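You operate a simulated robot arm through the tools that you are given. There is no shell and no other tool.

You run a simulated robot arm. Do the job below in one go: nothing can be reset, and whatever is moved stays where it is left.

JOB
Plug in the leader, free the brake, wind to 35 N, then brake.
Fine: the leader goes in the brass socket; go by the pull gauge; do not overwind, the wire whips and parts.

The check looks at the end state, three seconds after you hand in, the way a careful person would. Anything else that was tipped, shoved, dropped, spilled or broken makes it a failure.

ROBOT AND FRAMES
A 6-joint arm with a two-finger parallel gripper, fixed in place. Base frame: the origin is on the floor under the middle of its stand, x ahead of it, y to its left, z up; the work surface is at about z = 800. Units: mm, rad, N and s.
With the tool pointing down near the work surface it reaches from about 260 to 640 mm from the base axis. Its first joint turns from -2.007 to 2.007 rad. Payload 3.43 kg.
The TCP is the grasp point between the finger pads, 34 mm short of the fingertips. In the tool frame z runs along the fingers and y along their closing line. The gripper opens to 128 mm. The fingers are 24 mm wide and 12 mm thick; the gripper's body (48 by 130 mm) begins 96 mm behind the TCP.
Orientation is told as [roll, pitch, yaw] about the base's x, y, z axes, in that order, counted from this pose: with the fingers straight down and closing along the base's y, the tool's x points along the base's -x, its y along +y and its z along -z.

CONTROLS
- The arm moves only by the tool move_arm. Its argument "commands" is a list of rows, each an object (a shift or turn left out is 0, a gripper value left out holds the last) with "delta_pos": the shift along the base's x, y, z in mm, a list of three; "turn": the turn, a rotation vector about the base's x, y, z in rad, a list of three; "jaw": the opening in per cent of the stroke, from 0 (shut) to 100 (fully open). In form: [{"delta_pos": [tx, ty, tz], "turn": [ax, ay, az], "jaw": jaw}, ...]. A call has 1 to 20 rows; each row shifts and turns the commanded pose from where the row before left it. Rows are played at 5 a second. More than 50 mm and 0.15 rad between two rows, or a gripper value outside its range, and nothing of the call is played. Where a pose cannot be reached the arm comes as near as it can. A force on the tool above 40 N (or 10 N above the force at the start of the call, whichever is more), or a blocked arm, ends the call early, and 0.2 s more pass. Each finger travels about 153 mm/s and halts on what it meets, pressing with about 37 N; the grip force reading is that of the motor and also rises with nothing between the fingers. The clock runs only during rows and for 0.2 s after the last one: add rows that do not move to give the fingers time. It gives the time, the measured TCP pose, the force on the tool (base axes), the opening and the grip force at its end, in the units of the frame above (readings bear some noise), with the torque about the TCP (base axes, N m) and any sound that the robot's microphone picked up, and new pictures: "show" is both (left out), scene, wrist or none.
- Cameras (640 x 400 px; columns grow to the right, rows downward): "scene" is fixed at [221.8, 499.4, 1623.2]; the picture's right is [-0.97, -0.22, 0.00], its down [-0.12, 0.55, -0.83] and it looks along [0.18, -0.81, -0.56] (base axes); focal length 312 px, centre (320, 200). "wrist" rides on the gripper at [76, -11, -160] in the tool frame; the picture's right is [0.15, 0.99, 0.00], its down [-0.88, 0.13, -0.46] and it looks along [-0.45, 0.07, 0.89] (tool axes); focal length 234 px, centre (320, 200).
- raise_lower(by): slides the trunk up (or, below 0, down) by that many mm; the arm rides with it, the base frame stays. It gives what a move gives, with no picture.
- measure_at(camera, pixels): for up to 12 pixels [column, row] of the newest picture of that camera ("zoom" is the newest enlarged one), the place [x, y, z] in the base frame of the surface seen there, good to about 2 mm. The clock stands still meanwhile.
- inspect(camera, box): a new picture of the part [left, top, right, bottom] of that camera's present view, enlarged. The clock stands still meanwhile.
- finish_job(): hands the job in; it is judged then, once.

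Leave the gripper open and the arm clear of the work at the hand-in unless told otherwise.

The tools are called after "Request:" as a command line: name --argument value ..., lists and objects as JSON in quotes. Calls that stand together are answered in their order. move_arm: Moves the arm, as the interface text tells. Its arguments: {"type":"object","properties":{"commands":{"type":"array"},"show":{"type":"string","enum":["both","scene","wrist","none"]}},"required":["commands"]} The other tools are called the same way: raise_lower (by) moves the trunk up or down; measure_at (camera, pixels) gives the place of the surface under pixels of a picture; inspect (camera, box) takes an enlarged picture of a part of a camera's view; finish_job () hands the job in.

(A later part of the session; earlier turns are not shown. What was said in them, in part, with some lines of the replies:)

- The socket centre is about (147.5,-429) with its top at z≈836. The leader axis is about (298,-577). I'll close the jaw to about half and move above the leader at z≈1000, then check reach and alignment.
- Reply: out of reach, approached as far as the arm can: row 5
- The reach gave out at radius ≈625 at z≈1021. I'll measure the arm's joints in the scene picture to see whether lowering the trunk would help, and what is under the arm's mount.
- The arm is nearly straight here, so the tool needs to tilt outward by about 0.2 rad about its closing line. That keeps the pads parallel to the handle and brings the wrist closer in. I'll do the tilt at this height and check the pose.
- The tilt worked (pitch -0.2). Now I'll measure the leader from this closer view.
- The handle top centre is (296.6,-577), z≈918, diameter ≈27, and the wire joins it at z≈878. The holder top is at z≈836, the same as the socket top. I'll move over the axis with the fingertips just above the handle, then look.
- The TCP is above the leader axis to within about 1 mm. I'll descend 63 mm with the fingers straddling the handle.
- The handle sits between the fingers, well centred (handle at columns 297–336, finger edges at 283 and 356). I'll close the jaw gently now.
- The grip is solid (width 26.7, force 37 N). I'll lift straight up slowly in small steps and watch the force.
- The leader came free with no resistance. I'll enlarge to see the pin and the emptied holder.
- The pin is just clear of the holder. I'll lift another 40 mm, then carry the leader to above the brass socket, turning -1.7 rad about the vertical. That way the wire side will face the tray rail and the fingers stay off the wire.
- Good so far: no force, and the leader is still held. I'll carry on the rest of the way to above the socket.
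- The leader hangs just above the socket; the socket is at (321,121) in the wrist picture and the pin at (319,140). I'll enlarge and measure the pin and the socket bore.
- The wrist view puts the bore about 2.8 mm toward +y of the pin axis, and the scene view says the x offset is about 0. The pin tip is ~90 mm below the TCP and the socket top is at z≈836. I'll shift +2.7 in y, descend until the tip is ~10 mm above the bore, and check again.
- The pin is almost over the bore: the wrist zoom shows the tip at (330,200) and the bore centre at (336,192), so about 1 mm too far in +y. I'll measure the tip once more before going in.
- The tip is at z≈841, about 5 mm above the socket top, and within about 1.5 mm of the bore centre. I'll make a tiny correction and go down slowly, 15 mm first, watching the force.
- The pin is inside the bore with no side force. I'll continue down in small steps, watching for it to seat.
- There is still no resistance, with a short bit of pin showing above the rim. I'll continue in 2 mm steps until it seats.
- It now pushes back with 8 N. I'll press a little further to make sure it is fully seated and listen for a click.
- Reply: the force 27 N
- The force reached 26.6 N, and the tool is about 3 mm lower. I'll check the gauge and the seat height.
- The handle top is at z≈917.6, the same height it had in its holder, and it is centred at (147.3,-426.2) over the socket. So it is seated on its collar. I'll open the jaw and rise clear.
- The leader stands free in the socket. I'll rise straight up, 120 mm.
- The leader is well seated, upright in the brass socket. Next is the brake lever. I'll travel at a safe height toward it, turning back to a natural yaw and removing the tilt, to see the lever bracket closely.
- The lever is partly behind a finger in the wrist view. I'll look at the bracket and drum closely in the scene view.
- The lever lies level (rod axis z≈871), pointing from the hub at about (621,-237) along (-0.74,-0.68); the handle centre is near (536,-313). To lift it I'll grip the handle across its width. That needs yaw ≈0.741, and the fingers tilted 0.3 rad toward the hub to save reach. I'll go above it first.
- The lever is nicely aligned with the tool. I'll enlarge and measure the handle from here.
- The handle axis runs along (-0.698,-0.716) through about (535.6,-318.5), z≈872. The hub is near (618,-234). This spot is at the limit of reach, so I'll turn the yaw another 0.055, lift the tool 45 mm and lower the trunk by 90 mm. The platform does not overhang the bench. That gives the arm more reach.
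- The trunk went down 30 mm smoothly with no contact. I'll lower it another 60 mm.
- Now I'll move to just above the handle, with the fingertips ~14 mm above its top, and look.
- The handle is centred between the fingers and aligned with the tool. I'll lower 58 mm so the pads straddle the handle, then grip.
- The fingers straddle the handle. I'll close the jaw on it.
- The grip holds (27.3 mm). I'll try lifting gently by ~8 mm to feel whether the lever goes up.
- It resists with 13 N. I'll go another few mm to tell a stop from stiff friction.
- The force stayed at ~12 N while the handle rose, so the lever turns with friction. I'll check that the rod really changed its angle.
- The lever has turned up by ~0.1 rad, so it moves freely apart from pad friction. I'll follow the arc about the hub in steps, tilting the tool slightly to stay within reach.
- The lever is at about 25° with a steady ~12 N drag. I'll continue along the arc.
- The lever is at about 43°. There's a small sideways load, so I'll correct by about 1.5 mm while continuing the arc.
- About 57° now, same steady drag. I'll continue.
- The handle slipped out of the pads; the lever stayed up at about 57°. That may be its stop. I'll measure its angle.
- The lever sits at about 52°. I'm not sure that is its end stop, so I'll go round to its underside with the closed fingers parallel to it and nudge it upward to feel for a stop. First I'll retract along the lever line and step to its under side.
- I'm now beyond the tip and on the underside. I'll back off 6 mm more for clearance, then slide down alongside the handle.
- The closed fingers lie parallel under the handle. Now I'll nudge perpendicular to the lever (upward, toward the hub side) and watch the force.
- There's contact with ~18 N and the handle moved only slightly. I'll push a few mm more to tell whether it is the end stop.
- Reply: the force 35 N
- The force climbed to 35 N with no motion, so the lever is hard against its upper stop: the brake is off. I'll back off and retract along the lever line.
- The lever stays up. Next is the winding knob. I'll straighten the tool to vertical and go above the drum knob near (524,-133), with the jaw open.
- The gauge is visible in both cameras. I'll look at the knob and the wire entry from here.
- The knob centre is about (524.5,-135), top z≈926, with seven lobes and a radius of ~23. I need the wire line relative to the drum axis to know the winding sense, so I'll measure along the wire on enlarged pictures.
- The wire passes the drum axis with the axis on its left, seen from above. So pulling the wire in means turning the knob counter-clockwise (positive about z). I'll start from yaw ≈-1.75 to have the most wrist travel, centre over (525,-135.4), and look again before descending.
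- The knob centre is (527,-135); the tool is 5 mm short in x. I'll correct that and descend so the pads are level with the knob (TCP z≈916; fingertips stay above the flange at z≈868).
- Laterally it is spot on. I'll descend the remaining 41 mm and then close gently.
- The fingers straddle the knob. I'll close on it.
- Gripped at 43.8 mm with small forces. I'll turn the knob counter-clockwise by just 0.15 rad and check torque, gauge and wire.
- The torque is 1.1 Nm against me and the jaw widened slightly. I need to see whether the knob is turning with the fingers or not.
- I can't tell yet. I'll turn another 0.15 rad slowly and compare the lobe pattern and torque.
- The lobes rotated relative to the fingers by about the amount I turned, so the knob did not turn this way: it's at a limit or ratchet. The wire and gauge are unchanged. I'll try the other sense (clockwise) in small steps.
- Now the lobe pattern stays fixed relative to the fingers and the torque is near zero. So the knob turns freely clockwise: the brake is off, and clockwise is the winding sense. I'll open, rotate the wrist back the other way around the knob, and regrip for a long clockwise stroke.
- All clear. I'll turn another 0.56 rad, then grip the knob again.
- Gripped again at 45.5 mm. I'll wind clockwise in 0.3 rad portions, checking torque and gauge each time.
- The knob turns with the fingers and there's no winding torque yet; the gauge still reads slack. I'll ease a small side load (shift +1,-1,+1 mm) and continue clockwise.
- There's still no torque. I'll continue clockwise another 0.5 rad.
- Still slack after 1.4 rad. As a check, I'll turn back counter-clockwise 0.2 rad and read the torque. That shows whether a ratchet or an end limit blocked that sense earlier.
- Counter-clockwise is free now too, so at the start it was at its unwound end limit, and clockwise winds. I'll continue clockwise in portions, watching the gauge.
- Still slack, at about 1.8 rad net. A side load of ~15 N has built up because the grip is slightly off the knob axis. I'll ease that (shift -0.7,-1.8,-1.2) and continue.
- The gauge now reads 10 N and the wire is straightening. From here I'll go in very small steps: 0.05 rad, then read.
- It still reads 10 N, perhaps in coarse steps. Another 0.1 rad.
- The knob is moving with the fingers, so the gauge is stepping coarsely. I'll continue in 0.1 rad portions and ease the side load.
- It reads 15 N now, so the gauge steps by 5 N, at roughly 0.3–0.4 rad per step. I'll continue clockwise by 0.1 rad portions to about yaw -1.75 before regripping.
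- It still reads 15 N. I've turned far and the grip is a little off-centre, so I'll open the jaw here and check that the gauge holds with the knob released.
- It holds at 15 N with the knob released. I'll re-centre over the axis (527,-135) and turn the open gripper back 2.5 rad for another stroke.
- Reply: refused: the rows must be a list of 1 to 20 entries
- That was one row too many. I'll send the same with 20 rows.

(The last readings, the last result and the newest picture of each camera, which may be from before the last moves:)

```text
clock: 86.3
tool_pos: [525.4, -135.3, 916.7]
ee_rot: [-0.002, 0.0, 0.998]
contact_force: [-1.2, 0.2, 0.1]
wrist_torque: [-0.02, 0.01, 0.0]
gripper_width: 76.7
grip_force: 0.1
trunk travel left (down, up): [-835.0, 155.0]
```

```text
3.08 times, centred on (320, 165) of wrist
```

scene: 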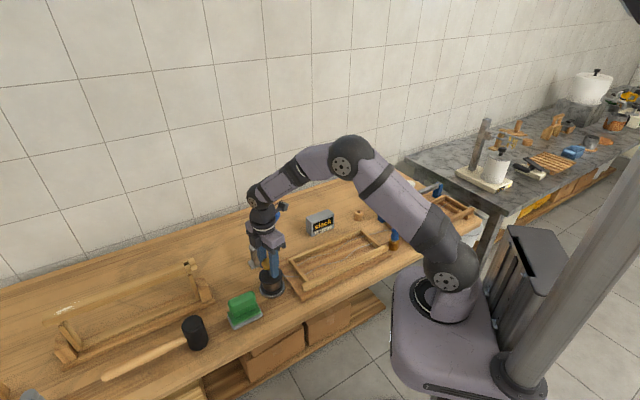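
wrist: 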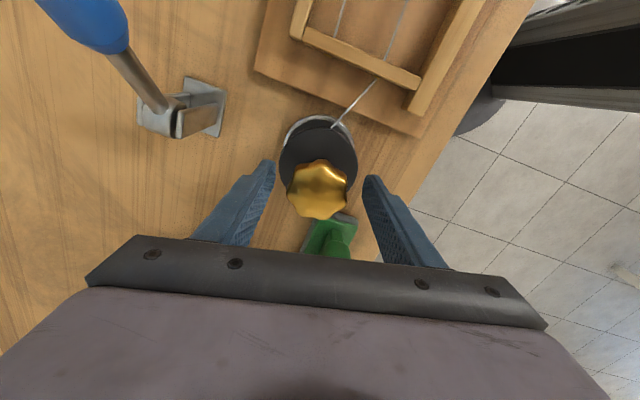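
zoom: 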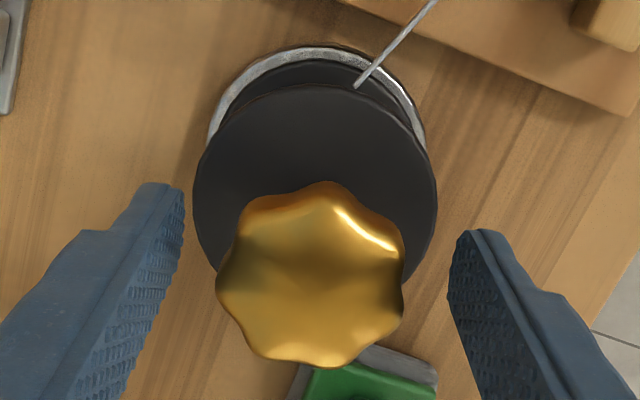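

The knob is 1.6 mm off laterally. I'll shift (+1.3,-0.9) and grip again, then check the gauge.

Request:
move_arm --commands '[{"delta_pos": [1.3, -0.9, 0]}, {"jaw": 50}, {"jaw": 42}, {"jaw": 36}, {"jaw": 28}, {}, {}]' --show "none"

Request:
inspect --camera "scene" --box '[240, 190, 420, 300]'

Request:
inspect --camera "wrist" --box '[260, 110, 400, 230]'

```text
clock: 88.0
tool_pos: [527.8, -136.6, 916.9]
ee_rot: [-0.001, -0.002, 0.995]
contact_force: [2.6, -1.8, 0.1]
wrist_torque: [0.0, 0.02, 0.02]
gripper_width: 45.5
grip_force: 45.2
trunk travel left (down, up): [-835.0, 155.0]
```

```text
3.56 times, centred on (330, 245) of scene
```

zoom: 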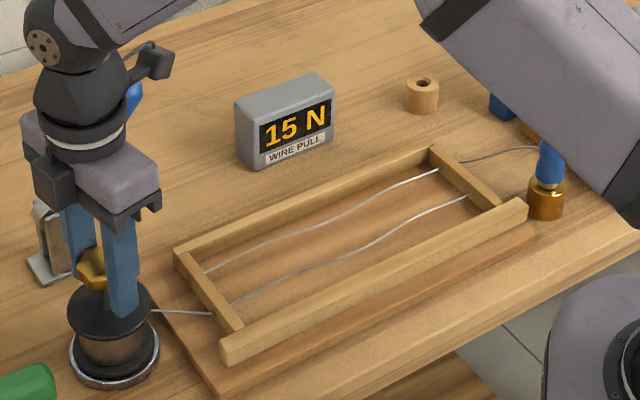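

```text
3.33 times, centred on (330, 170) of wrist
```

zoom: 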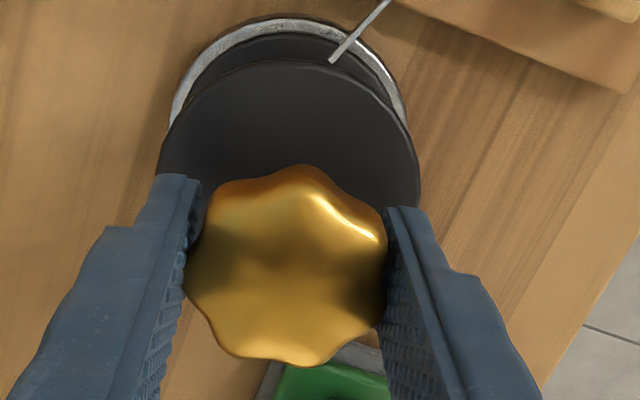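

Good centred grip, 15 N steady. I'll wind 0.2 rad and read.

Request:
move_arm --commands '[{"turn": [0, 0, -0.05]}, {"turn": [0, 0, -0.05]}, {"turn": [0, 0, -0.05]}, {"turn": [0, 0, -0.05]}, {}, {}]' --show "none"

Request:
inspect --camera "scene" --box '[300, 205, 350, 240]'

```text
clock: 89.3
tool_pos: [528.5, -137.4, 917.1]
ee_rot: [-0.003, -0.002, 0.795]
contact_force: [5.9, -2.3, 2.4]
wrist_torque: [0.22, 0.66, -0.03]
gripper_width: 45.5
grip_force: 45.3
trunk travel left (down, up): [-835.0, 155.0]
```

```text
11.43 times, centred on (325, 222) of scene
```

zoom: 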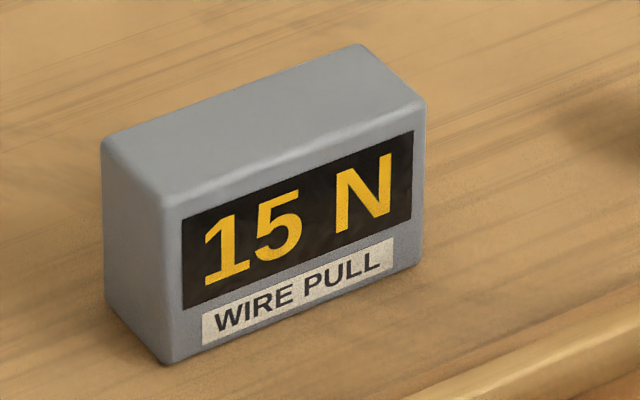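

Still 15 N (wound about 2.94 rad). Another 0.1 rad.

Request:
move_arm --commands '[{"turn": [0, 0, -0.05]}, {"turn": [0, 0, -0.05]}, {}, {}]' --show "none"

Request:
inspect --camera "scene" --box '[300, 205, 350, 240]'

```text
clock: 90.3
tool_pos: [527.4, -136.7, 917.4]
ee_rot: [-0.003, -0.003, 0.695]
contact_force: [6.2, -3.0, 11.0]
wrist_torque: [-0.02, 1.12, -0.02]
gripper_width: 45.5
grip_force: 45.2
trunk travel left (down, up): [-835.0, 155.0]
```

```text
11.43 times, centred on (325, 222) of scene
```

zoom: 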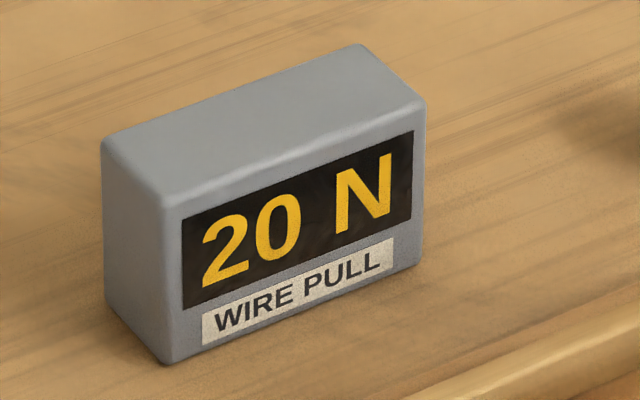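

It reads 20 N at about 3.0 rad wound, so 5 N takes ≈0.4 rad. I expect 25 N near 3.4. I'll wind 0.3 more, then use fine steps to find the change point precisely.

Request:
move_arm --commands '[{"delta_pos": [0.5, 0, 0.8], "turn": [0, 0, -0.05]}, {"turn": [0, 0, -0.05]}, {"turn": [0, 0, -0.05]}, {"turn": [0, 0, -0.05]}, {"turn": [0, 0, -0.05]}, {"turn": [0, 0, -0.03]}, {}, {}]' --show "none"

Request:
inspect --camera "scene" --box '[240, 190, 420, 300]'

```text
clock: 92.2
tool_pos: [528.2, -136.2, 917.5]
ee_rot: [-0.001, 0.001, 0.416]
contact_force: [4.0, -8.0, 3.8]
wrist_torque: [0.52, 0.86, -0.06]
gripper_width: 45.4
grip_force: 45.3
trunk travel left (down, up): [-835.0, 155.0]
```

```text
3.56 times, centred on (330, 245) of scene
```

zoom: 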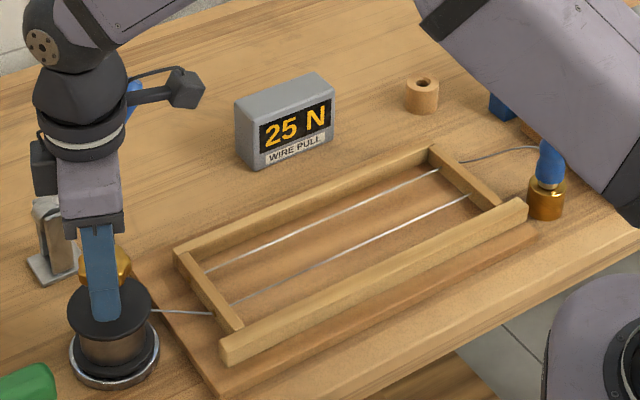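

It reads 25 N already at about 3.32 rad, so the pull rises a bit faster than I estimated. From now on 0.05 rad steps with a reading each.

Request:
move_arm --commands '[{"turn": [0, 0, -0.025]}, {"turn": [0, 0, -0.025]}, {}]' --show "none"

Request:
inspect --camera "scene" --box '[300, 205, 350, 240]'

```text
clock: 93.0
tool_pos: [528.2, -136.9, 917.4]
ee_rot: [-0.001, 0.0, 0.367]
contact_force: [1.2, -10.1, 1.7]
wrist_torque: [-0.32, 0.15, 0.02]
gripper_width: 45.4
grip_force: 45.1
trunk travel left (down, up): [-835.0, 155.0]
```

```text
11.43 times, centred on (325, 222) of scene
```

zoom: 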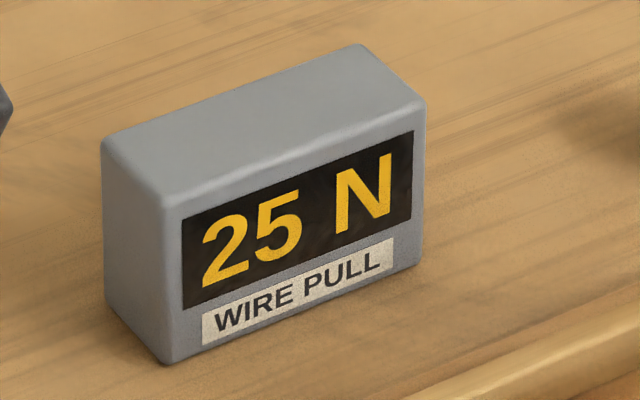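

Still 25 N at ~3.37. Another 0.05.

Request:
move_arm --commands '[{"turn": [0, 0, -0.025]}, {"turn": [0, 0, -0.025]}, {}]' --show "none"

Request:
inspect --camera "scene" --box '[300, 205, 350, 240]'

```text
clock: 93.8
tool_pos: [527.1, -137.9, 916.2]
ee_rot: [-0.001, 0.0, 0.316]
contact_force: [0.8, -12.0, -4.2]
wrist_torque: [-0.03, -0.24, -0.02]
gripper_width: 45.5
grip_force: 45.2
trunk travel left (down, up): [-835.0, 155.0]
```

```text
11.43 times, centred on (325, 222) of scene
```

zoom: 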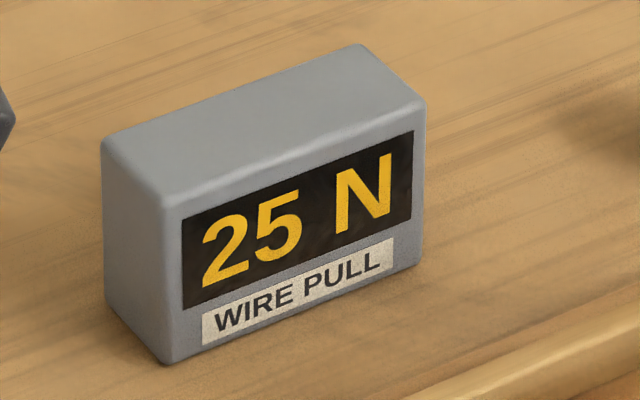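

Still 25 N at ~3.42. Another 0.05, easing the side load a little.

Request:
move_arm --commands '[{"delta_pos": [0, -0.8, 0], "turn": [0, 0, -0.025]}, {"turn": [0, 0, -0.025]}, {}]' --show "none"

Request:
inspect --camera "scene" --box '[300, 205, 350, 240]'

```text
clock: 94.5
tool_pos: [527.3, -137.4, 916.4]
ee_rot: [0.0, 0.001, 0.266]
contact_force: [2.7, -4.5, -1.6]
wrist_torque: [0.45, 0.56, 0.03]
gripper_width: 45.2
grip_force: 45.0
trunk travel left (down, up): [-835.0, 155.0]
```

```text
11.43 times, centred on (325, 222) of scene
```

zoom: 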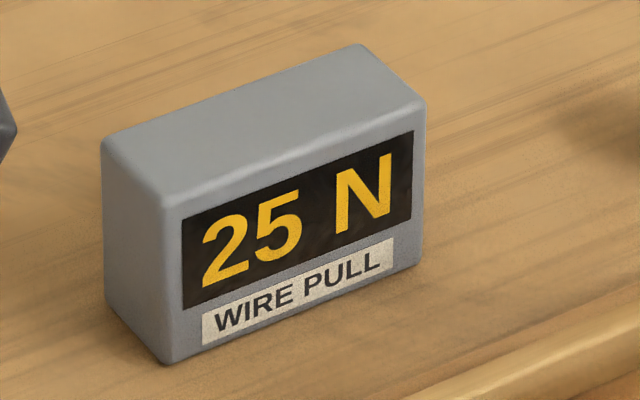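

Still 25 N at ~3.47. Another 0.05.

Request:
move_arm --commands '[{"turn": [0, 0, -0.025]}, {"turn": [0, 0, -0.025]}, {}]' --show "none"

Request:
inspect --camera "scene" --box '[300, 205, 350, 240]'

```text
clock: 95.3
tool_pos: [527.4, -138.0, 917.7]
ee_rot: [0.0, 0.001, 0.215]
contact_force: [1.2, -0.3, -9.5]
wrist_torque: [0.86, -1.05, -0.01]
gripper_width: 45.5
grip_force: 45.5
trunk travel left (down, up): [-835.0, 155.0]
```

```text
11.43 times, centred on (325, 222) of scene
```

zoom: 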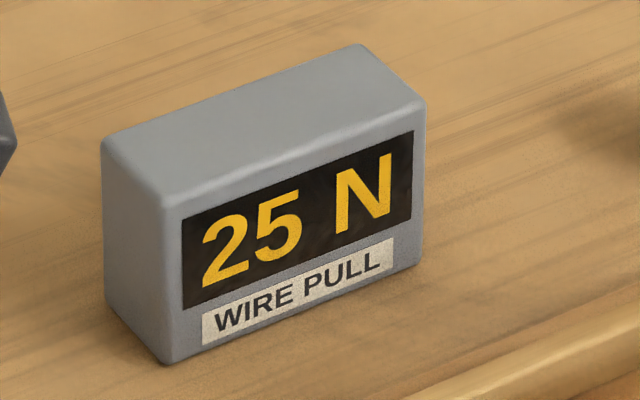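

Still 25 N at ~3.52. Another 0.05.

Request:
move_arm --commands '[{"delta_pos": [0, 0, -0.7], "turn": [0, 0, -0.025]}, {"turn": [0, 0, -0.025]}, {}]' --show "none"

Request:
inspect --camera "scene" --box '[300, 205, 350, 240]'

```text
clock: 96.2
tool_pos: [527.9, -137.6, 916.9]
ee_rot: [-0.003, 0.002, 0.166]
contact_force: [3.2, -1.4, 1.1]
wrist_torque: [0.55, 1.18, 0.02]
gripper_width: 45.4
grip_force: 45.0
trunk travel left (down, up): [-835.0, 155.0]
```

```text
11.43 times, centred on (325, 222) of scene
```

zoom: 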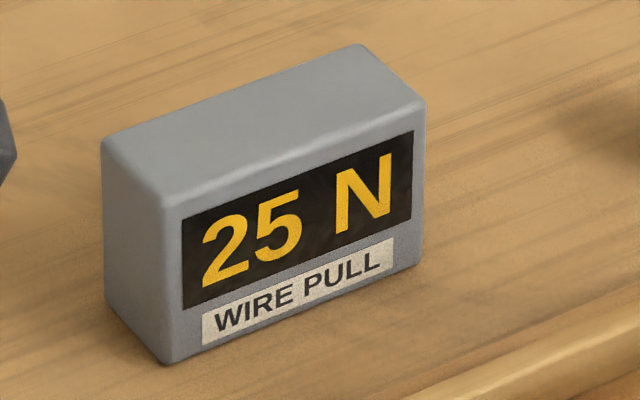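

Still 25 N at ~3.57. Another 0.05, and I'll check the knob hasn't slipped in the fingers.

Request:
move_arm --commands '[{"turn": [0, 0, -0.025]}, {"turn": [0, 0, -0.025]}, {}]' --show "none"

Request:
inspect --camera "scene" --box '[300, 205, 350, 240]'

Request:
inspect --camera "wrist" --box '[260, 110, 400, 230]'

```text
clock: 97.0
tool_pos: [527.3, -138.5, 917.3]
ee_rot: [-0.003, -0.001, 0.114]
contact_force: [3.4, -2.6, 4.6]
wrist_torque: [0.04, 1.27, 0.02]
gripper_width: 45.7
grip_force: 45.2
trunk travel left (down, up): [-835.0, 155.0]
```

```text
11.43 times, centred on (325, 222) of scene
```

zoom: 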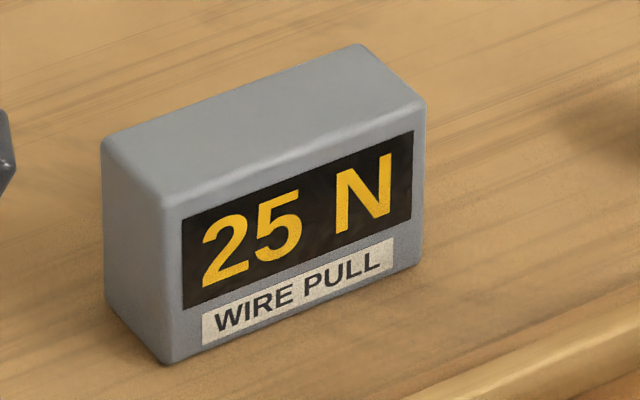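

```text
3.33 times, centred on (330, 170) of wrist
```

zoom: 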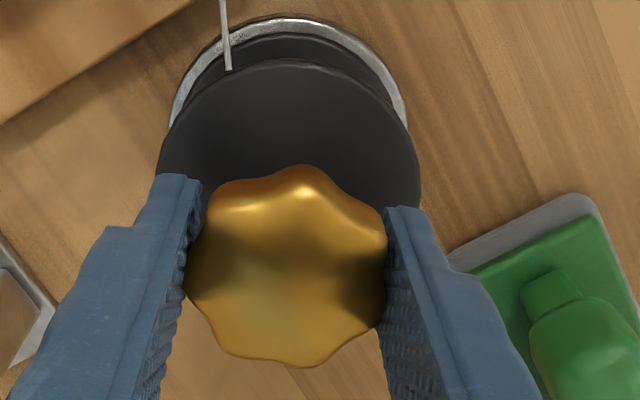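

No slip. Still 25 N at ~3.62. Another 0.05.

Request:
move_arm --commands '[{"turn": [0, 0, -0.025]}, {"turn": [0, 0, -0.025]}, {}]' --show "none"

Request:
inspect --camera "scene" --box '[300, 205, 350, 240]'

```text
clock: 97.8
tool_pos: [527.7, -137.6, 917.1]
ee_rot: [-0.002, 0.0, 0.065]
contact_force: [4.3, -2.6, 0.6]
wrist_torque: [-0.29, 0.06, 0.04]
gripper_width: 45.7
grip_force: 45.1
trunk travel left (down, up): [-835.0, 155.0]
```

```text
11.43 times, centred on (325, 222) of scene
```

zoom: 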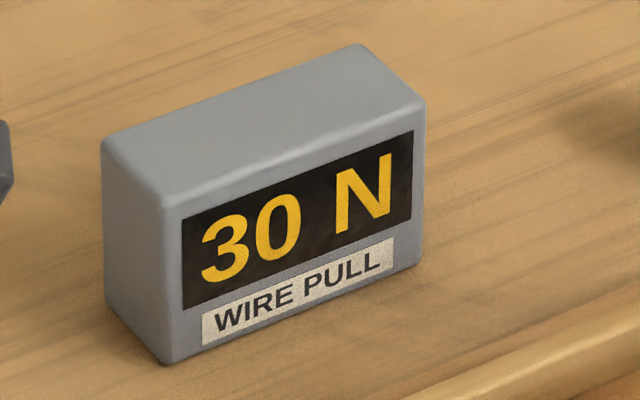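

It reads 30 N at ~3.67. The change points fit ≈0.35 rad per 5 N, so 35 N should appear near 4.0 rad. I'll wind 0.15 and read again.

Request:
move_arm --commands '[{"turn": [0, 0, -0.03]}, {"turn": [0, 0, -0.03]}, {"turn": [0, 0, -0.03]}, {"turn": [0, 0, -0.03]}, {"turn": [0, 0, -0.03]}, {}]' --show "none"

Request:
inspect --camera "scene" --box '[300, 205, 350, 240]'

```text
clock: 99.2
tool_pos: [527.8, -137.7, 916.0]
ee_rot: [-0.002, 0.0, -0.084]
contact_force: [1.4, -5.2, -1.6]
wrist_torque: [0.55, -0.52, -0.03]
gripper_width: 45.4
grip_force: 45.6
trunk travel left (down, up): [-835.0, 155.0]
```

```text
11.43 times, centred on (325, 222) of scene
```

zoom: 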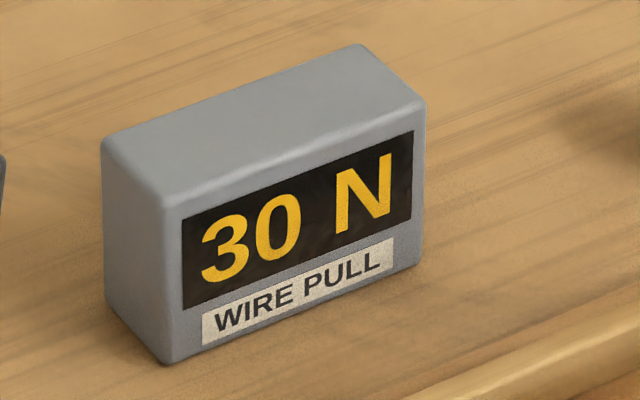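

Still 30 N at ~3.82, as expected. I'll wind 0.06 more.

Request:
move_arm --commands '[{"turn": [0, 0, -0.03]}, {"turn": [0, 0, -0.03]}, {}]' --show "none"

Request:
inspect --camera "scene" --box '[300, 205, 350, 240]'

```text
clock: 100.0
tool_pos: [527.9, -138.3, 916.0]
ee_rot: [0.001, -0.001, -0.145]
contact_force: [-0.1, -8.1, 0.4]
wrist_torque: [0.51, 0.03, 0.01]
gripper_width: 45.3
grip_force: 44.9
trunk travel left (down, up): [-835.0, 155.0]
```

```text
11.43 times, centred on (325, 222) of scene
```

zoom: 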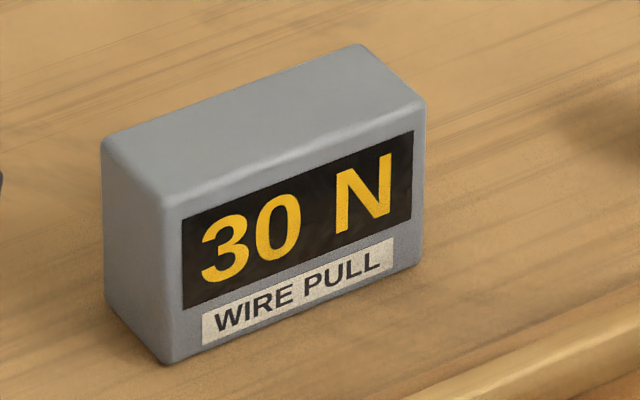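

Still 30 N at ~3.88. Another 0.04.

Request:
move_arm --commands '[{"turn": [0, 0, -0.02]}, {"turn": [0, 0, -0.02]}, {}]' --show "none"

Request:
inspect --camera "scene" --box '[300, 205, 350, 240]'

```text
clock: 100.8
tool_pos: [528.2, -139.3, 917.0]
ee_rot: [-0.001, -0.003, -0.185]
contact_force: [4.3, -9.0, 4.9]
wrist_torque: [0.4, 1.11, 0.01]
gripper_width: 45.5
grip_force: 44.9
trunk travel left (down, up): [-835.0, 155.0]
```

```text
11.43 times, centred on (325, 222) of scene
```

zoom: 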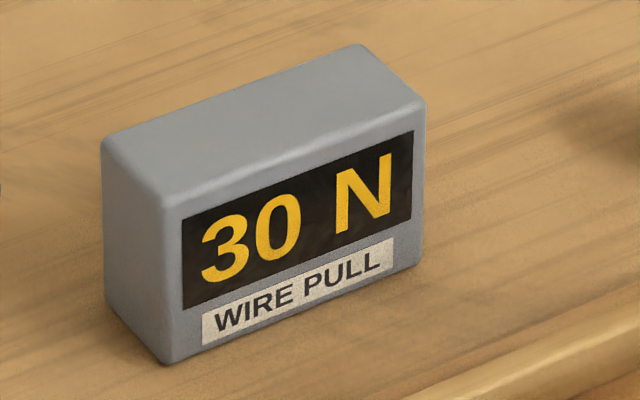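

Still 30 N at ~3.92. Another 0.04.

Request:
move_arm --commands '[{"turn": [0, 0, -0.02]}, {"turn": [0, 0, -0.02]}, {}]' --show "none"

Request:
inspect --camera "scene" --box '[300, 205, 350, 240]'

```text
clock: 101.5
tool_pos: [528.5, -139.2, 915.7]
ee_rot: [-0.001, -0.002, -0.226]
contact_force: [0.8, -7.7, 8.4]
wrist_torque: [0.38, 0.45, 0.01]
gripper_width: 45.4
grip_force: 44.9
trunk travel left (down, up): [-835.0, 155.0]
```

```text
11.43 times, centred on (325, 222) of scene
```

zoom: 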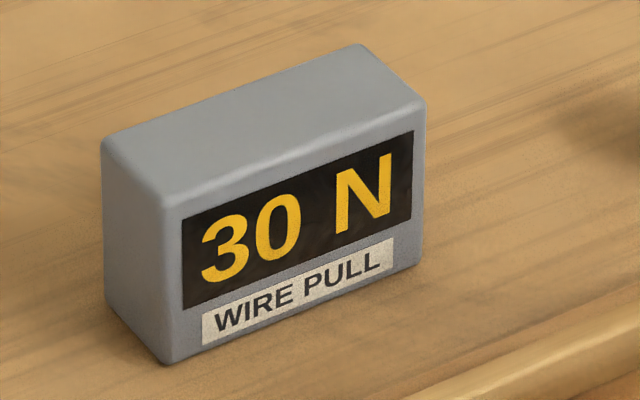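

Still 30 N at ~3.96. Another 0.04.

Request:
move_arm --commands '[{"turn": [0, 0, -0.02]}, {"turn": [0, 0, -0.02]}, {}]' --show "none"

Request:
inspect --camera "scene" --box '[300, 205, 350, 240]'

```text
clock: 102.3
tool_pos: [527.9, -138.1, 917.3]
ee_rot: [-0.002, -0.002, -0.265]
contact_force: [2.6, -4.3, 2.8]
wrist_torque: [0.21, -0.64, 0.03]
gripper_width: 45.4
grip_force: 44.9
trunk travel left (down, up): [-835.0, 155.0]
```

```text
11.43 times, centred on (325, 222) of scene
```

zoom: 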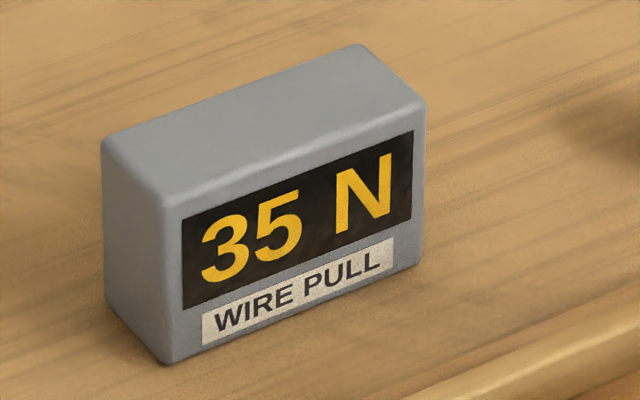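

It reads 35 N; the change came at about 3.98 rad. To sit inside the 35 N band rather than on its lower edge, I'll add ~0.1 rad in two small steps. A full 5 N step is 0.335 rad, so this stays well away from 40.

Request:
move_arm --commands '[{"turn": [0, 0, -0.03]}, {"turn": [0, 0, -0.025]}, {}]' --show "none"

Request:
inspect --camera "scene" --box '[300, 205, 350, 240]'

```text
clock: 103.2
tool_pos: [528.2, -138.3, 916.5]
ee_rot: [-0.003, -0.002, -0.319]
contact_force: [2.9, -4.8, 2.1]
wrist_torque: [0.23, -1.09, -0.01]
gripper_width: 45.3
grip_force: 45.0
trunk travel left (down, up): [-835.0, 155.0]
```

```text
11.43 times, centred on (325, 222) of scene
```

zoom: 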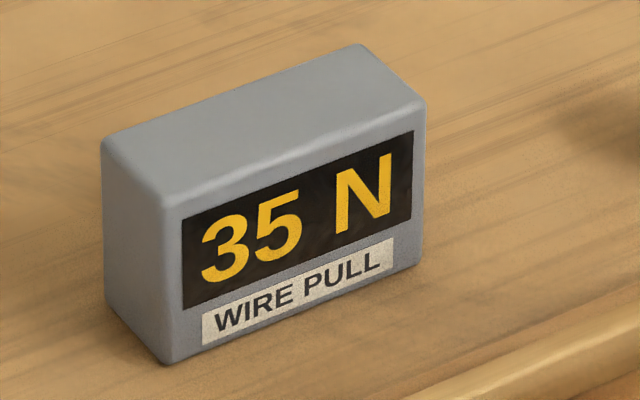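

Still 35 N. One more 0.055 rad.

Request:
move_arm --commands '[{"turn": [0, 0, -0.03]}, {"turn": [0, 0, -0.025]}, {}]' --show "none"

Request:
inspect --camera "scene" --box '[300, 205, 350, 240]'

```text
clock: 104.0
tool_pos: [527.4, -139.1, 916.7]
ee_rot: [-0.001, -0.002, -0.375]
contact_force: [1.0, -7.5, -2.3]
wrist_torque: [-0.17, -1.31, 0.04]
gripper_width: 45.4
grip_force: 45.1
trunk travel left (down, up): [-835.0, 155.0]
```

```text
11.43 times, centred on (325, 222) of scene
```

zoom: 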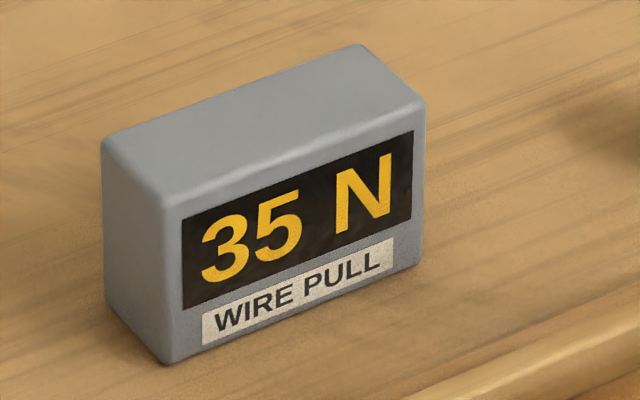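

35 N, wound ≈4.11 rad, inside the band. I'll open the jaw gently and check that the reading holds.

Request:
move_arm --commands '[{"jaw": 38}, {"jaw": 46}, {"jaw": 56}, {"jaw": 62}, {}]' --show "none"

Request:
inspect --camera "scene" --box '[240, 190, 420, 300]'

```text
clock: 105.2
tool_pos: [528.1, -138.3, 917.7]
ee_rot: [-0.001, -0.001, -0.375]
contact_force: [-0.8, -0.3, 0.1]
wrist_torque: [-0.06, 0.01, 0.01]
gripper_width: 79.7
grip_force: 0.0
trunk travel left (down, up): [-835.0, 155.0]
```

```text
3.56 times, centred on (330, 245) of scene
```

zoom: 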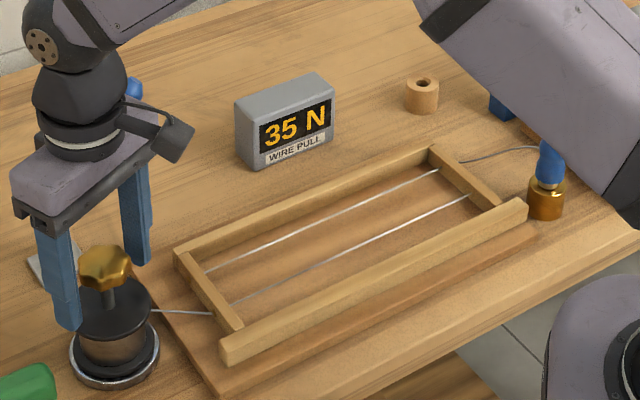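

It holds at 35 N. Now I'll rise straight up off the knob, close the fingers, and move above the brake handle with the tool tilted slightly outward (0.15 rad).

Request:
move_arm --commands '[{"delta_pos": [0, 0, 20]}, {"delta_pos": [0, 0, 40]}, {"delta_pos": [0, 0, 45]}, {"delta_pos": [0, 0, 45]}, {"jaw": 30}, {"delta_pos": [5, -20, 0], "turn": [0, 0, -0.06], "jaw": 0}, {"delta_pos": [6, -20, 0], "turn": [0, 0, -0.06]}, {"delta_pos": [6, -20, 0], "turn": [-0.035, -0.066, 0]}, {"delta_pos": [6, -20, 0], "turn": [-0.036, -0.066, 0]}, {"delta_pos": [6, -20, 0]}, {}, {}]'

Request:
inspect --camera "scene" --box '[230, 170, 350, 300]'

```text
clock: 107.8
tool_pos: [555.7, -238.7, 1066.7]
ee_rot: [0.0, -0.151, -0.495]
contact_force: [0.7, -0.4, -0.2]
wrist_torque: [-0.01, -0.01, 0.01]
gripper_width: 0.0
grip_force: 32.8
trunk travel left (down, up): [-835.0, 155.0]
```

scene: 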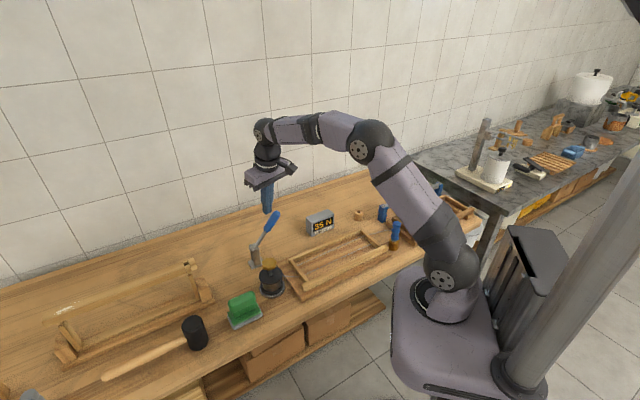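
wrist: 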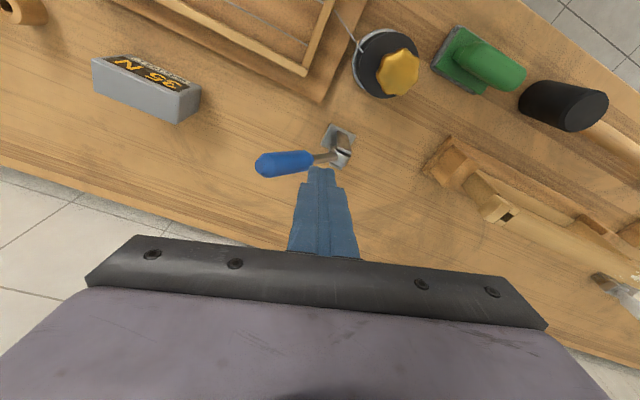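

```text
3.08 times, centred on (290, 235) of scene
```

zoom: 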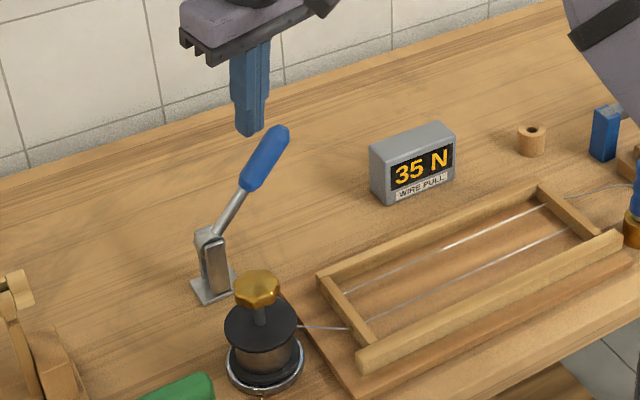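

The gauge stays at 35 N. I'll measure the raised handle from here for a good contact point.

Request:
measure_at --camera "wrist" --pixels '[[262, 165], [275, 162], [290, 160], [303, 158], [320, 156], [335, 152], [290, 151], [290, 170], [343, 150]]'

Request:
measure_at --camera "zoom" --pixels '[[283, 133], [272, 150], [262, 165], [250, 182], [235, 205], [222, 225], [210, 235]]'

```text
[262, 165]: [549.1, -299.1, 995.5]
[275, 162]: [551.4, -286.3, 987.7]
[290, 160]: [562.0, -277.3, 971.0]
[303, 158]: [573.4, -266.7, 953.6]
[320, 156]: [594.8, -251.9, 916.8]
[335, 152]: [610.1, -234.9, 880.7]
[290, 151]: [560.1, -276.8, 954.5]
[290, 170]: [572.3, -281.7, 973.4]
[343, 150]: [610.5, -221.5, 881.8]
```

```text
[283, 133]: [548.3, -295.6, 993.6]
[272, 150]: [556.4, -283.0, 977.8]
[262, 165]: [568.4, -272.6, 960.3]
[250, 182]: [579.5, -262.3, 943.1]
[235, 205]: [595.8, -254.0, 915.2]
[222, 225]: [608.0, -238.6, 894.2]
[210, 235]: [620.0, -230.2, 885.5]
```

The handle's upper surface matches my model (angle ≈50°). I'll place the closed fingertips above the handle's upper side, about 58 mm out from the hub in the lever plane.

Request:
move_arm --commands '[{"delta_pos": [8.6, -17.2, 0]}, {"delta_pos": [8.6, -17.2, 0]}, {"delta_pos": [0, 0, -18]}, {"delta_pos": [0, 0, -18]}, {}, {}]'

Request:
inspect --camera "wrist" --box '[250, 110, 390, 230]'

Request:
inspect --camera "scene" --box '[230, 190, 330, 290]'

```text
clock: 109.2
tool_pos: [574.6, -271.4, 1029.0]
ee_rot: [-0.001, -0.149, -0.494]
contact_force: [0.3, 0.7, 0.8]
wrist_torque: [-0.02, -0.01, 0.01]
gripper_width: 0.0
grip_force: 32.6
trunk travel left (down, up): [-835.0, 155.0]
```

scene: 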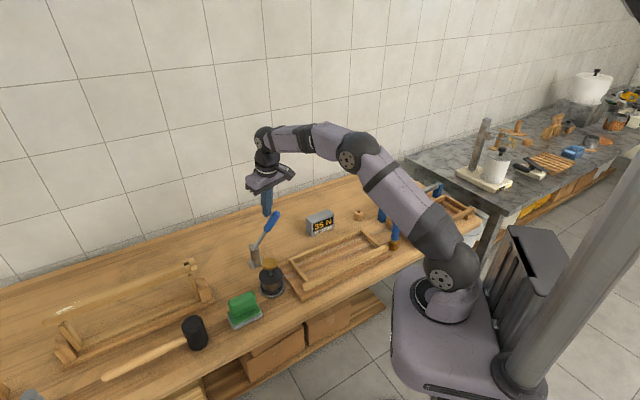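
wrist: 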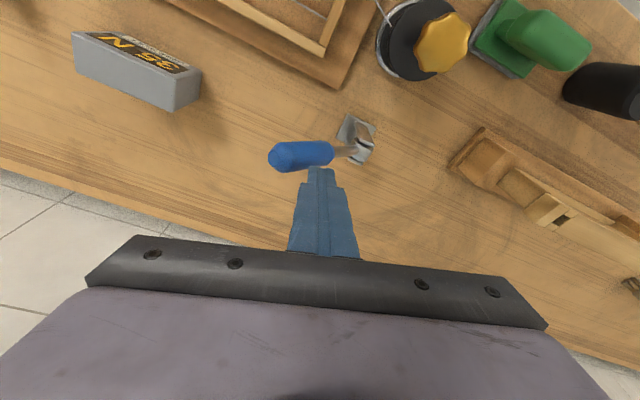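

```text
3.33 times, centred on (320, 170) of wrist
```

zoom: 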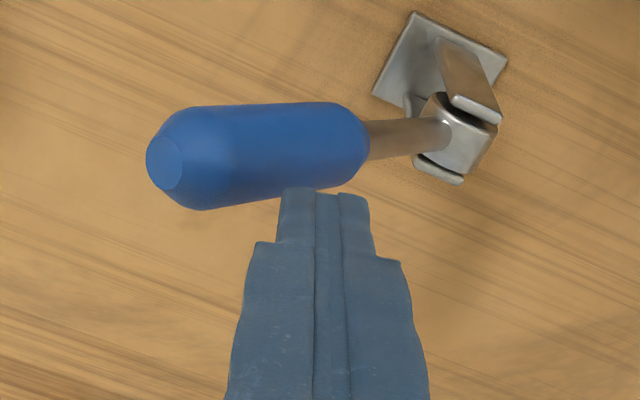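

```text
4.00 times, centred on (280, 240) of scene
```

zoom: 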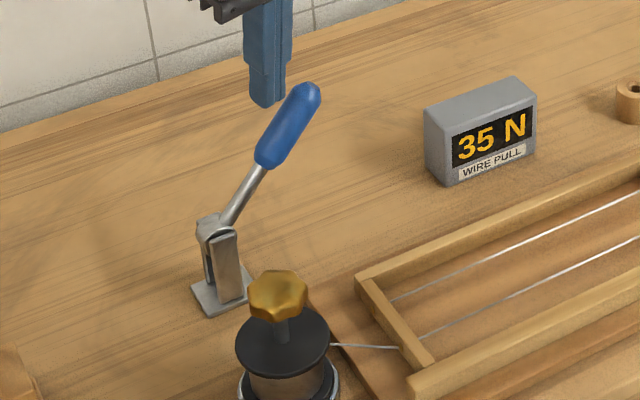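

I'll check the fingertip's actual place relative to the handle axis by measuring both.

Request:
measure_at --camera "zoom" --pixels '[[265, 102], [258, 98], [275, 98], [265, 90], [305, 95], [290, 118], [275, 145], [313, 110]]'

Request:
measure_at --camera "wrist" --pixels '[[315, 170], [325, 170], [333, 170], [320, 175], [300, 143], [310, 163], [315, 155], [290, 166]]'

```text
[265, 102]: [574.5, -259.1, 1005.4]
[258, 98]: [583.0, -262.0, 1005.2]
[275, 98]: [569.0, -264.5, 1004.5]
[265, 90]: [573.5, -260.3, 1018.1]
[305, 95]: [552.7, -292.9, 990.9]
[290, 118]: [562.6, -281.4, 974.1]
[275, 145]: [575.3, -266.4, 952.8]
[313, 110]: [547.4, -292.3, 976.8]
```

```text
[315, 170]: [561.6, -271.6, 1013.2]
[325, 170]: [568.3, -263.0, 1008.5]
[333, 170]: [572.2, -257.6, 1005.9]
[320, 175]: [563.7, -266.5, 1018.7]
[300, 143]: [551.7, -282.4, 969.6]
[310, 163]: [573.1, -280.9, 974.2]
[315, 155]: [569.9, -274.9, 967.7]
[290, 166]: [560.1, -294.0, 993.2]
```

The fingertip centre is within 2 mm of the lever plane. I'll lower until it touches the handle's upper side.

Request:
move_arm --commands '[{"delta_pos": [0, 0, -8]}, {"delta_pos": [0, 0, -8]}, {"delta_pos": [0, 0, -4]}, {}]' --show "none"

Request:
inspect --camera "scene" --box '[230, 190, 330, 290]'

```text
clock: 110.2
tool_pos: [575.3, -271.0, 1010.5]
ee_rot: [-0.002, -0.15, -0.493]
contact_force: [0.0, 0.2, 0.7]
wrist_torque: [-0.03, 0.05, 0.02]
gripper_width: 0.1
grip_force: 33.4
trunk travel left (down, up): [-835.0, 155.0]
```

```text
4.00 times, centred on (280, 240) of scene
```

zoom: 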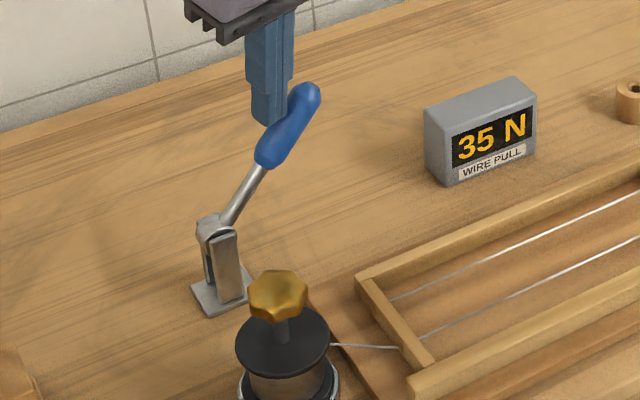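

It's just at the handle. I'll begin pushing along the arc (outward and down) in small steps.

Request:
move_arm --commands '[{"delta_pos": [-3, -3.1, -4]}, {"delta_pos": [-4, -4.1, -5]}, {"delta_pos": [-4, -4.1, -5]}, {}]' --show "none"

Request:
inspect --camera "scene" --box '[230, 190, 330, 290]'

```text
clock: 111.2
tool_pos: [561.4, -282.7, 996.1]
ee_rot: [-0.001, -0.15, -0.494]
contact_force: [-0.9, -0.8, -0.9]
wrist_torque: [-0.02, -0.03, 0.01]
gripper_width: 0.1
grip_force: 33.3
trunk travel left (down, up): [-835.0, 155.0]
```

```text
4.00 times, centred on (280, 240) of scene
```

zoom: 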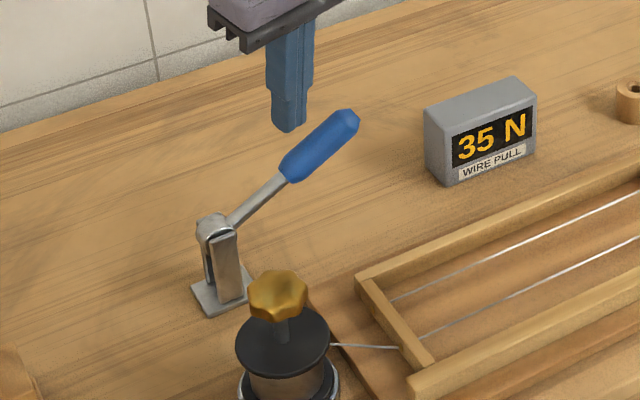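

The lever came down easily to about 38°. I'll continue along the arc.

Request:
move_arm --commands '[{"delta_pos": [-3.5, -3.6, -5.5]}, {"delta_pos": [-3.5, -3.5, -5.5]}, {"delta_pos": [-3.1, -3.2, -5.5]}, {"delta_pos": [-2.6, -2.7, -6]}, {"delta_pos": [-2.6, -2.7, -6]}, {"delta_pos": [-2.6, -2.6, -6.5]}, {}]' --show "none"

Request:
inspect --camera "scene" --box '[230, 190, 330, 290]'

```text
clock: 112.8
tool_pos: [544.5, -300.9, 961.3]
ee_rot: [-0.004, -0.15, -0.495]
contact_force: [0.1, 0.1, -0.5]
wrist_torque: [0.05, 0.02, -0.04]
gripper_width: 0.3
grip_force: 32.5
trunk travel left (down, up): [-835.0, 155.0]
```

```text
4.00 times, centred on (280, 240) of scene
```

zoom: 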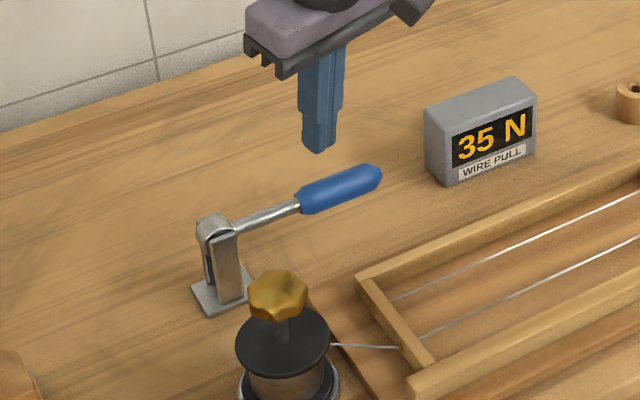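

The lever has gone on down, ahead of the fingertip. I'll measure its angle and press it the rest of the way if needed.

Request:
measure_at --camera "zoom" --pixels '[[375, 175], [360, 180], [340, 187], [315, 197], [290, 208], [270, 215], [250, 224], [318, 148]]'

```text
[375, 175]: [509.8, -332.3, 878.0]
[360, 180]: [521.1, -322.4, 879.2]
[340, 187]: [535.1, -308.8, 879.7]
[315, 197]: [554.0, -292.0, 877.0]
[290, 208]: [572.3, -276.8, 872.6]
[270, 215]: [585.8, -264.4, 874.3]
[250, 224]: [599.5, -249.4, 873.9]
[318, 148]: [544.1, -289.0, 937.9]
```

The lever is back at its original level position (tip z≈878, rod z≈874). I'll lower the fingertip and press lightly to make sure it's against its stop.

Request:
move_arm --commands '[{"delta_pos": [-2, -2, -12]}, {"delta_pos": [-2, -2, -12]}, {"delta_pos": [-2, -2, -10]}, {"delta_pos": [0, 0, -4]}, {"delta_pos": [0, 0, -3]}, {}]' --show "none"

Request:
inspect --camera "scene" --box '[230, 190, 330, 290]'

```text
clock: 114.2
tool_pos: [539.0, -307.4, 919.9]
ee_rot: [-0.002, -0.15, -0.492]
contact_force: [-0.6, 0.5, 0.2]
wrist_torque: [-0.03, -0.01, 0.01]
gripper_width: 0.0
grip_force: 33.3
trunk travel left (down, up): [-835.0, 155.0]
```

```text
4.00 times, centred on (280, 240) of scene
```

zoom: 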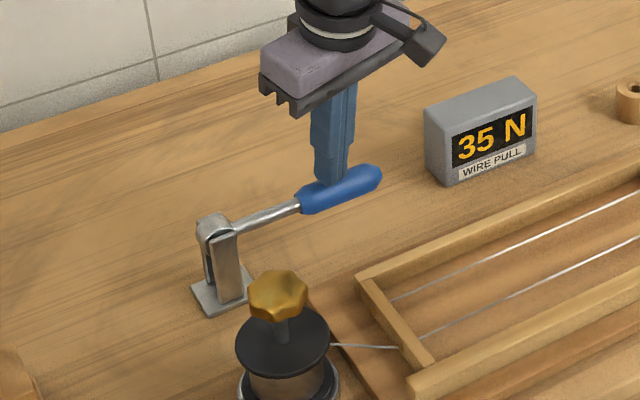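

Nearly touching. I'll press down in 1.5 mm steps and watch the force.

Request:
move_arm --commands '[{"delta_pos": [0, 0, -1.5]}, {"delta_pos": [0, 0, -1.5]}, {"delta_pos": [0, 0, -1.5]}, {}]' --show "none"

```text
clock: 115.2
tool_pos: [539.6, -307.6, 918.3]
ee_rot: [-0.001, -0.152, -0.492]
contact_force: [-1.8, 1.3, 5.2]
wrist_torque: [0.0, 0.06, -0.01]
gripper_width: 0.0
grip_force: 33.6
trunk travel left (down, up): [-835.0, 155.0]
```

Contact (5 N). A little more, to be sure of the stop.

Request:
move_arm --commands '[{"delta_pos": [0, 0, -1.5]}, {"delta_pos": [0, 0, -1.5]}, {}]' --show "none"

Request:
inspect --camera "scene" --box '[230, 190, 330, 290]'

```text
clock: 116.0
tool_pos: [540.1, -307.3, 917.8]
ee_rot: [-0.004, -0.159, -0.495]
contact_force: [-0.3, 2.7, 23.2]
wrist_torque: [-0.12, 0.02, -0.04]
gripper_width: 0.0
grip_force: 33.2
trunk travel left (down, up): [-835.0, 155.0]
```

```text
4.00 times, centred on (280, 240) of scene
```

zoom: 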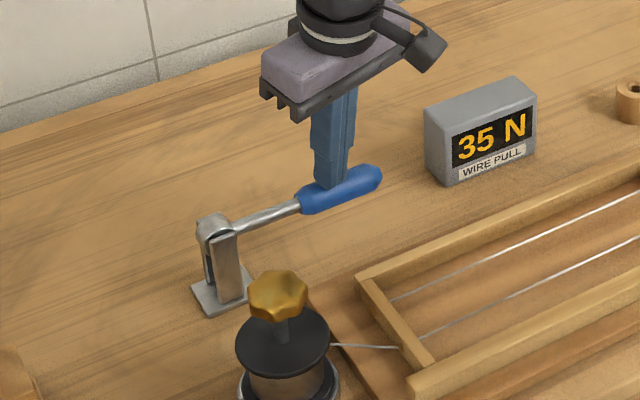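

The force rose to 23 N with no movement: the lever is hard against its lower stop, so the brake is on. The gauge reads 35 N. I'll retreat straight up, then back over to a clear spot and open the gripper.

Request:
move_arm --commands '[{"delta_pos": [0, 0, 8]}, {"delta_pos": [0, 0, 30]}, {"delta_pos": [0, 0, 45]}, {"delta_pos": [0, 0, 45]}, {"delta_pos": [-20, 15, 30], "turn": [0.035, 0.066, 0]}, {"delta_pos": [-25, 20, 30], "turn": [0.036, 0.066, 0]}, {"delta_pos": [-25, 20, 20], "jaw": 30}, {"delta_pos": [-25, 20, 20], "jaw": 60}, {"delta_pos": [-25, 20, 10], "jaw": 90}, {"jaw": 100}, {}, {}]'

Request:
inspect --camera "scene" --box '[230, 180, 430, 310]'

```text
clock: 118.5
tool_pos: [418.7, -212.1, 1152.3]
ee_rot: [-0.001, -0.001, -0.494]
contact_force: [0.6, -0.2, 0.2]
wrist_torque: [0.01, 0.01, -0.02]
gripper_width: 128.4
grip_force: 0.0
trunk travel left (down, up): [-835.0, 155.0]
```

scene: 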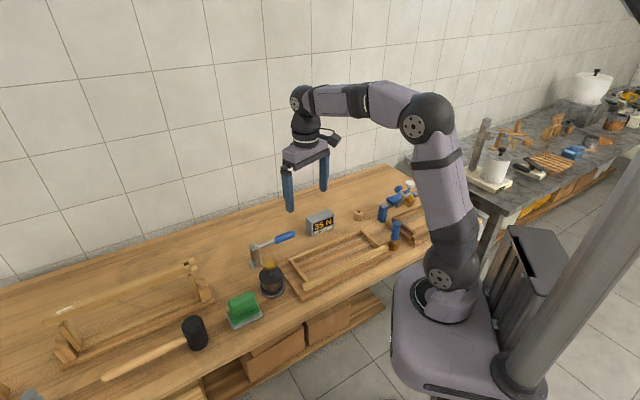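
wrist: 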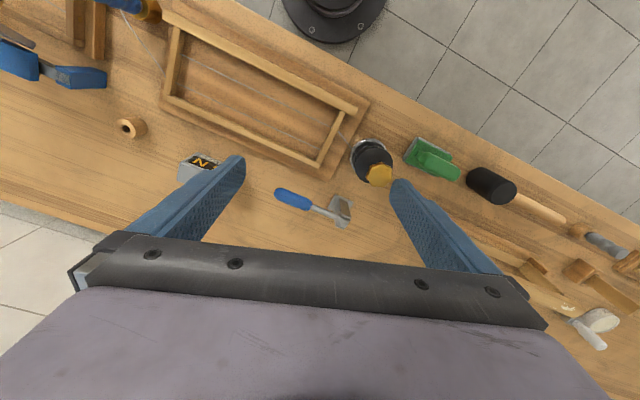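

```text
3.08 times, centred on (330, 245) of scene
```

zoom: 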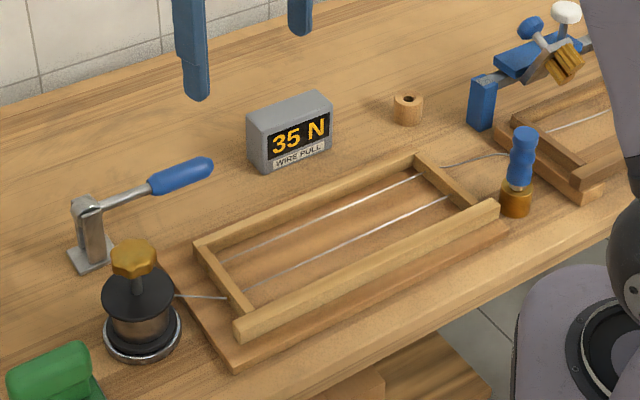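

All looks right: 35 N, lever level, leader in the brass socket. I'll take one last close look at the leader's seat and let a second pass to confirm the gauge is steady.

Request:
move_arm --commands '[{}, {}, {}, {}, {}, {}, {}, {}]' --show "none"

Request:
inspect --camera "scene" --box '[370, 205, 420, 255]'

Request:
measure_at --camera "scene" --pixels '[[396, 222], [396, 226], [394, 241]]'

Request:
inspect --camera "scene" --box '[240, 200, 360, 290]'

```text
clock: 120.3
tool_pos: [418.9, -212.7, 1152.9]
ee_rot: [-0.003, 0.0, -0.496]
contact_force: [-0.9, -0.7, -1.0]
wrist_torque: [-0.04, 0.03, 0.01]
gripper_width: 127.7
grip_force: 0.2
trunk travel left (down, up): [-835.0, 155.0]
```

```text
8.00 times, centred on (395, 230) of scene
```

zoom: 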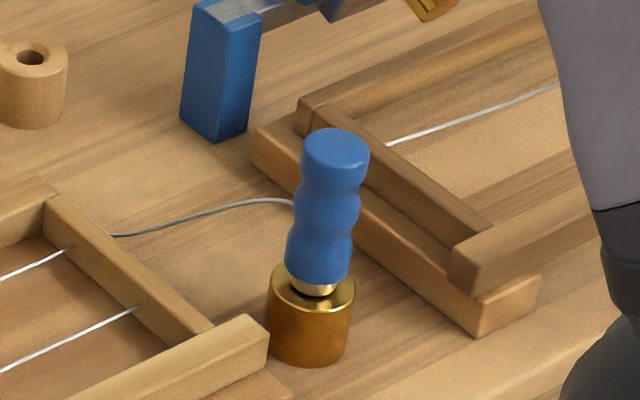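

```text
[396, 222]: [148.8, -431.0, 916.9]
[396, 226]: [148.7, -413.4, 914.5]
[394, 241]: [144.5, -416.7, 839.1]
```

```text
4.44 times, centred on (300, 245) of scene
```

zoom: 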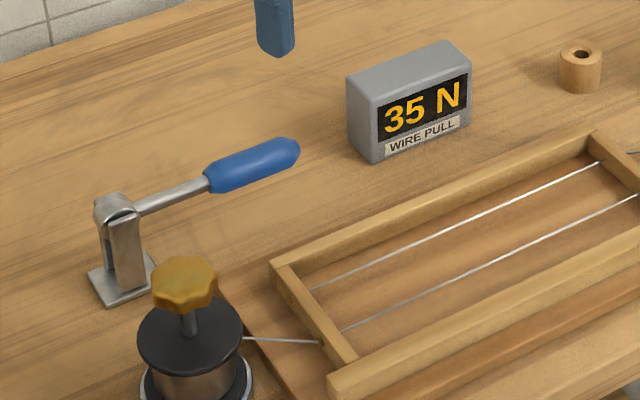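

The leader is seated in the brass socket (handle top at z≈917, unchanged). The wires are taut, the gauge is steady at 35 N, and the brake lever is down at its stop. The gripper is open and clear, and nothing else was disturbed. I'm handing in.

Request:
finish_job

```text
The job is handed in.
```

The leader is plugged into the brass socket, the wire is wound to 35 N, and the brake is on. I've handed the job in; no result has come back yet.

- **Leader:** it sits upright in the socket, at the same height it had in its wooden holder. It held through the winding.
- **Brake:** lifting the lever to its upper stop freed the drum. I pushed it back down to its original position, and 23 N of pressure there did not move it. I did not try the knob afterwards to prove the brake holds.
- **Winding:** the knob winds clockwise. My first small turn, counter-clockwise, met the drum's unwound limit and the fingers slipped on the knob; the gauge stayed at slack.
- **Pull:** the gauge only shows steps of 5 N. I went a little past the point where it changed to 35 N. It never showed 40 N and still read 35 N after I let go and braked.

Nothing else looked tipped or moved in the last pictures. The arm is clear of the work with the gripper open. The trunk is 90 mm lower than at the start; I lowered it to reach the brake and left it there.
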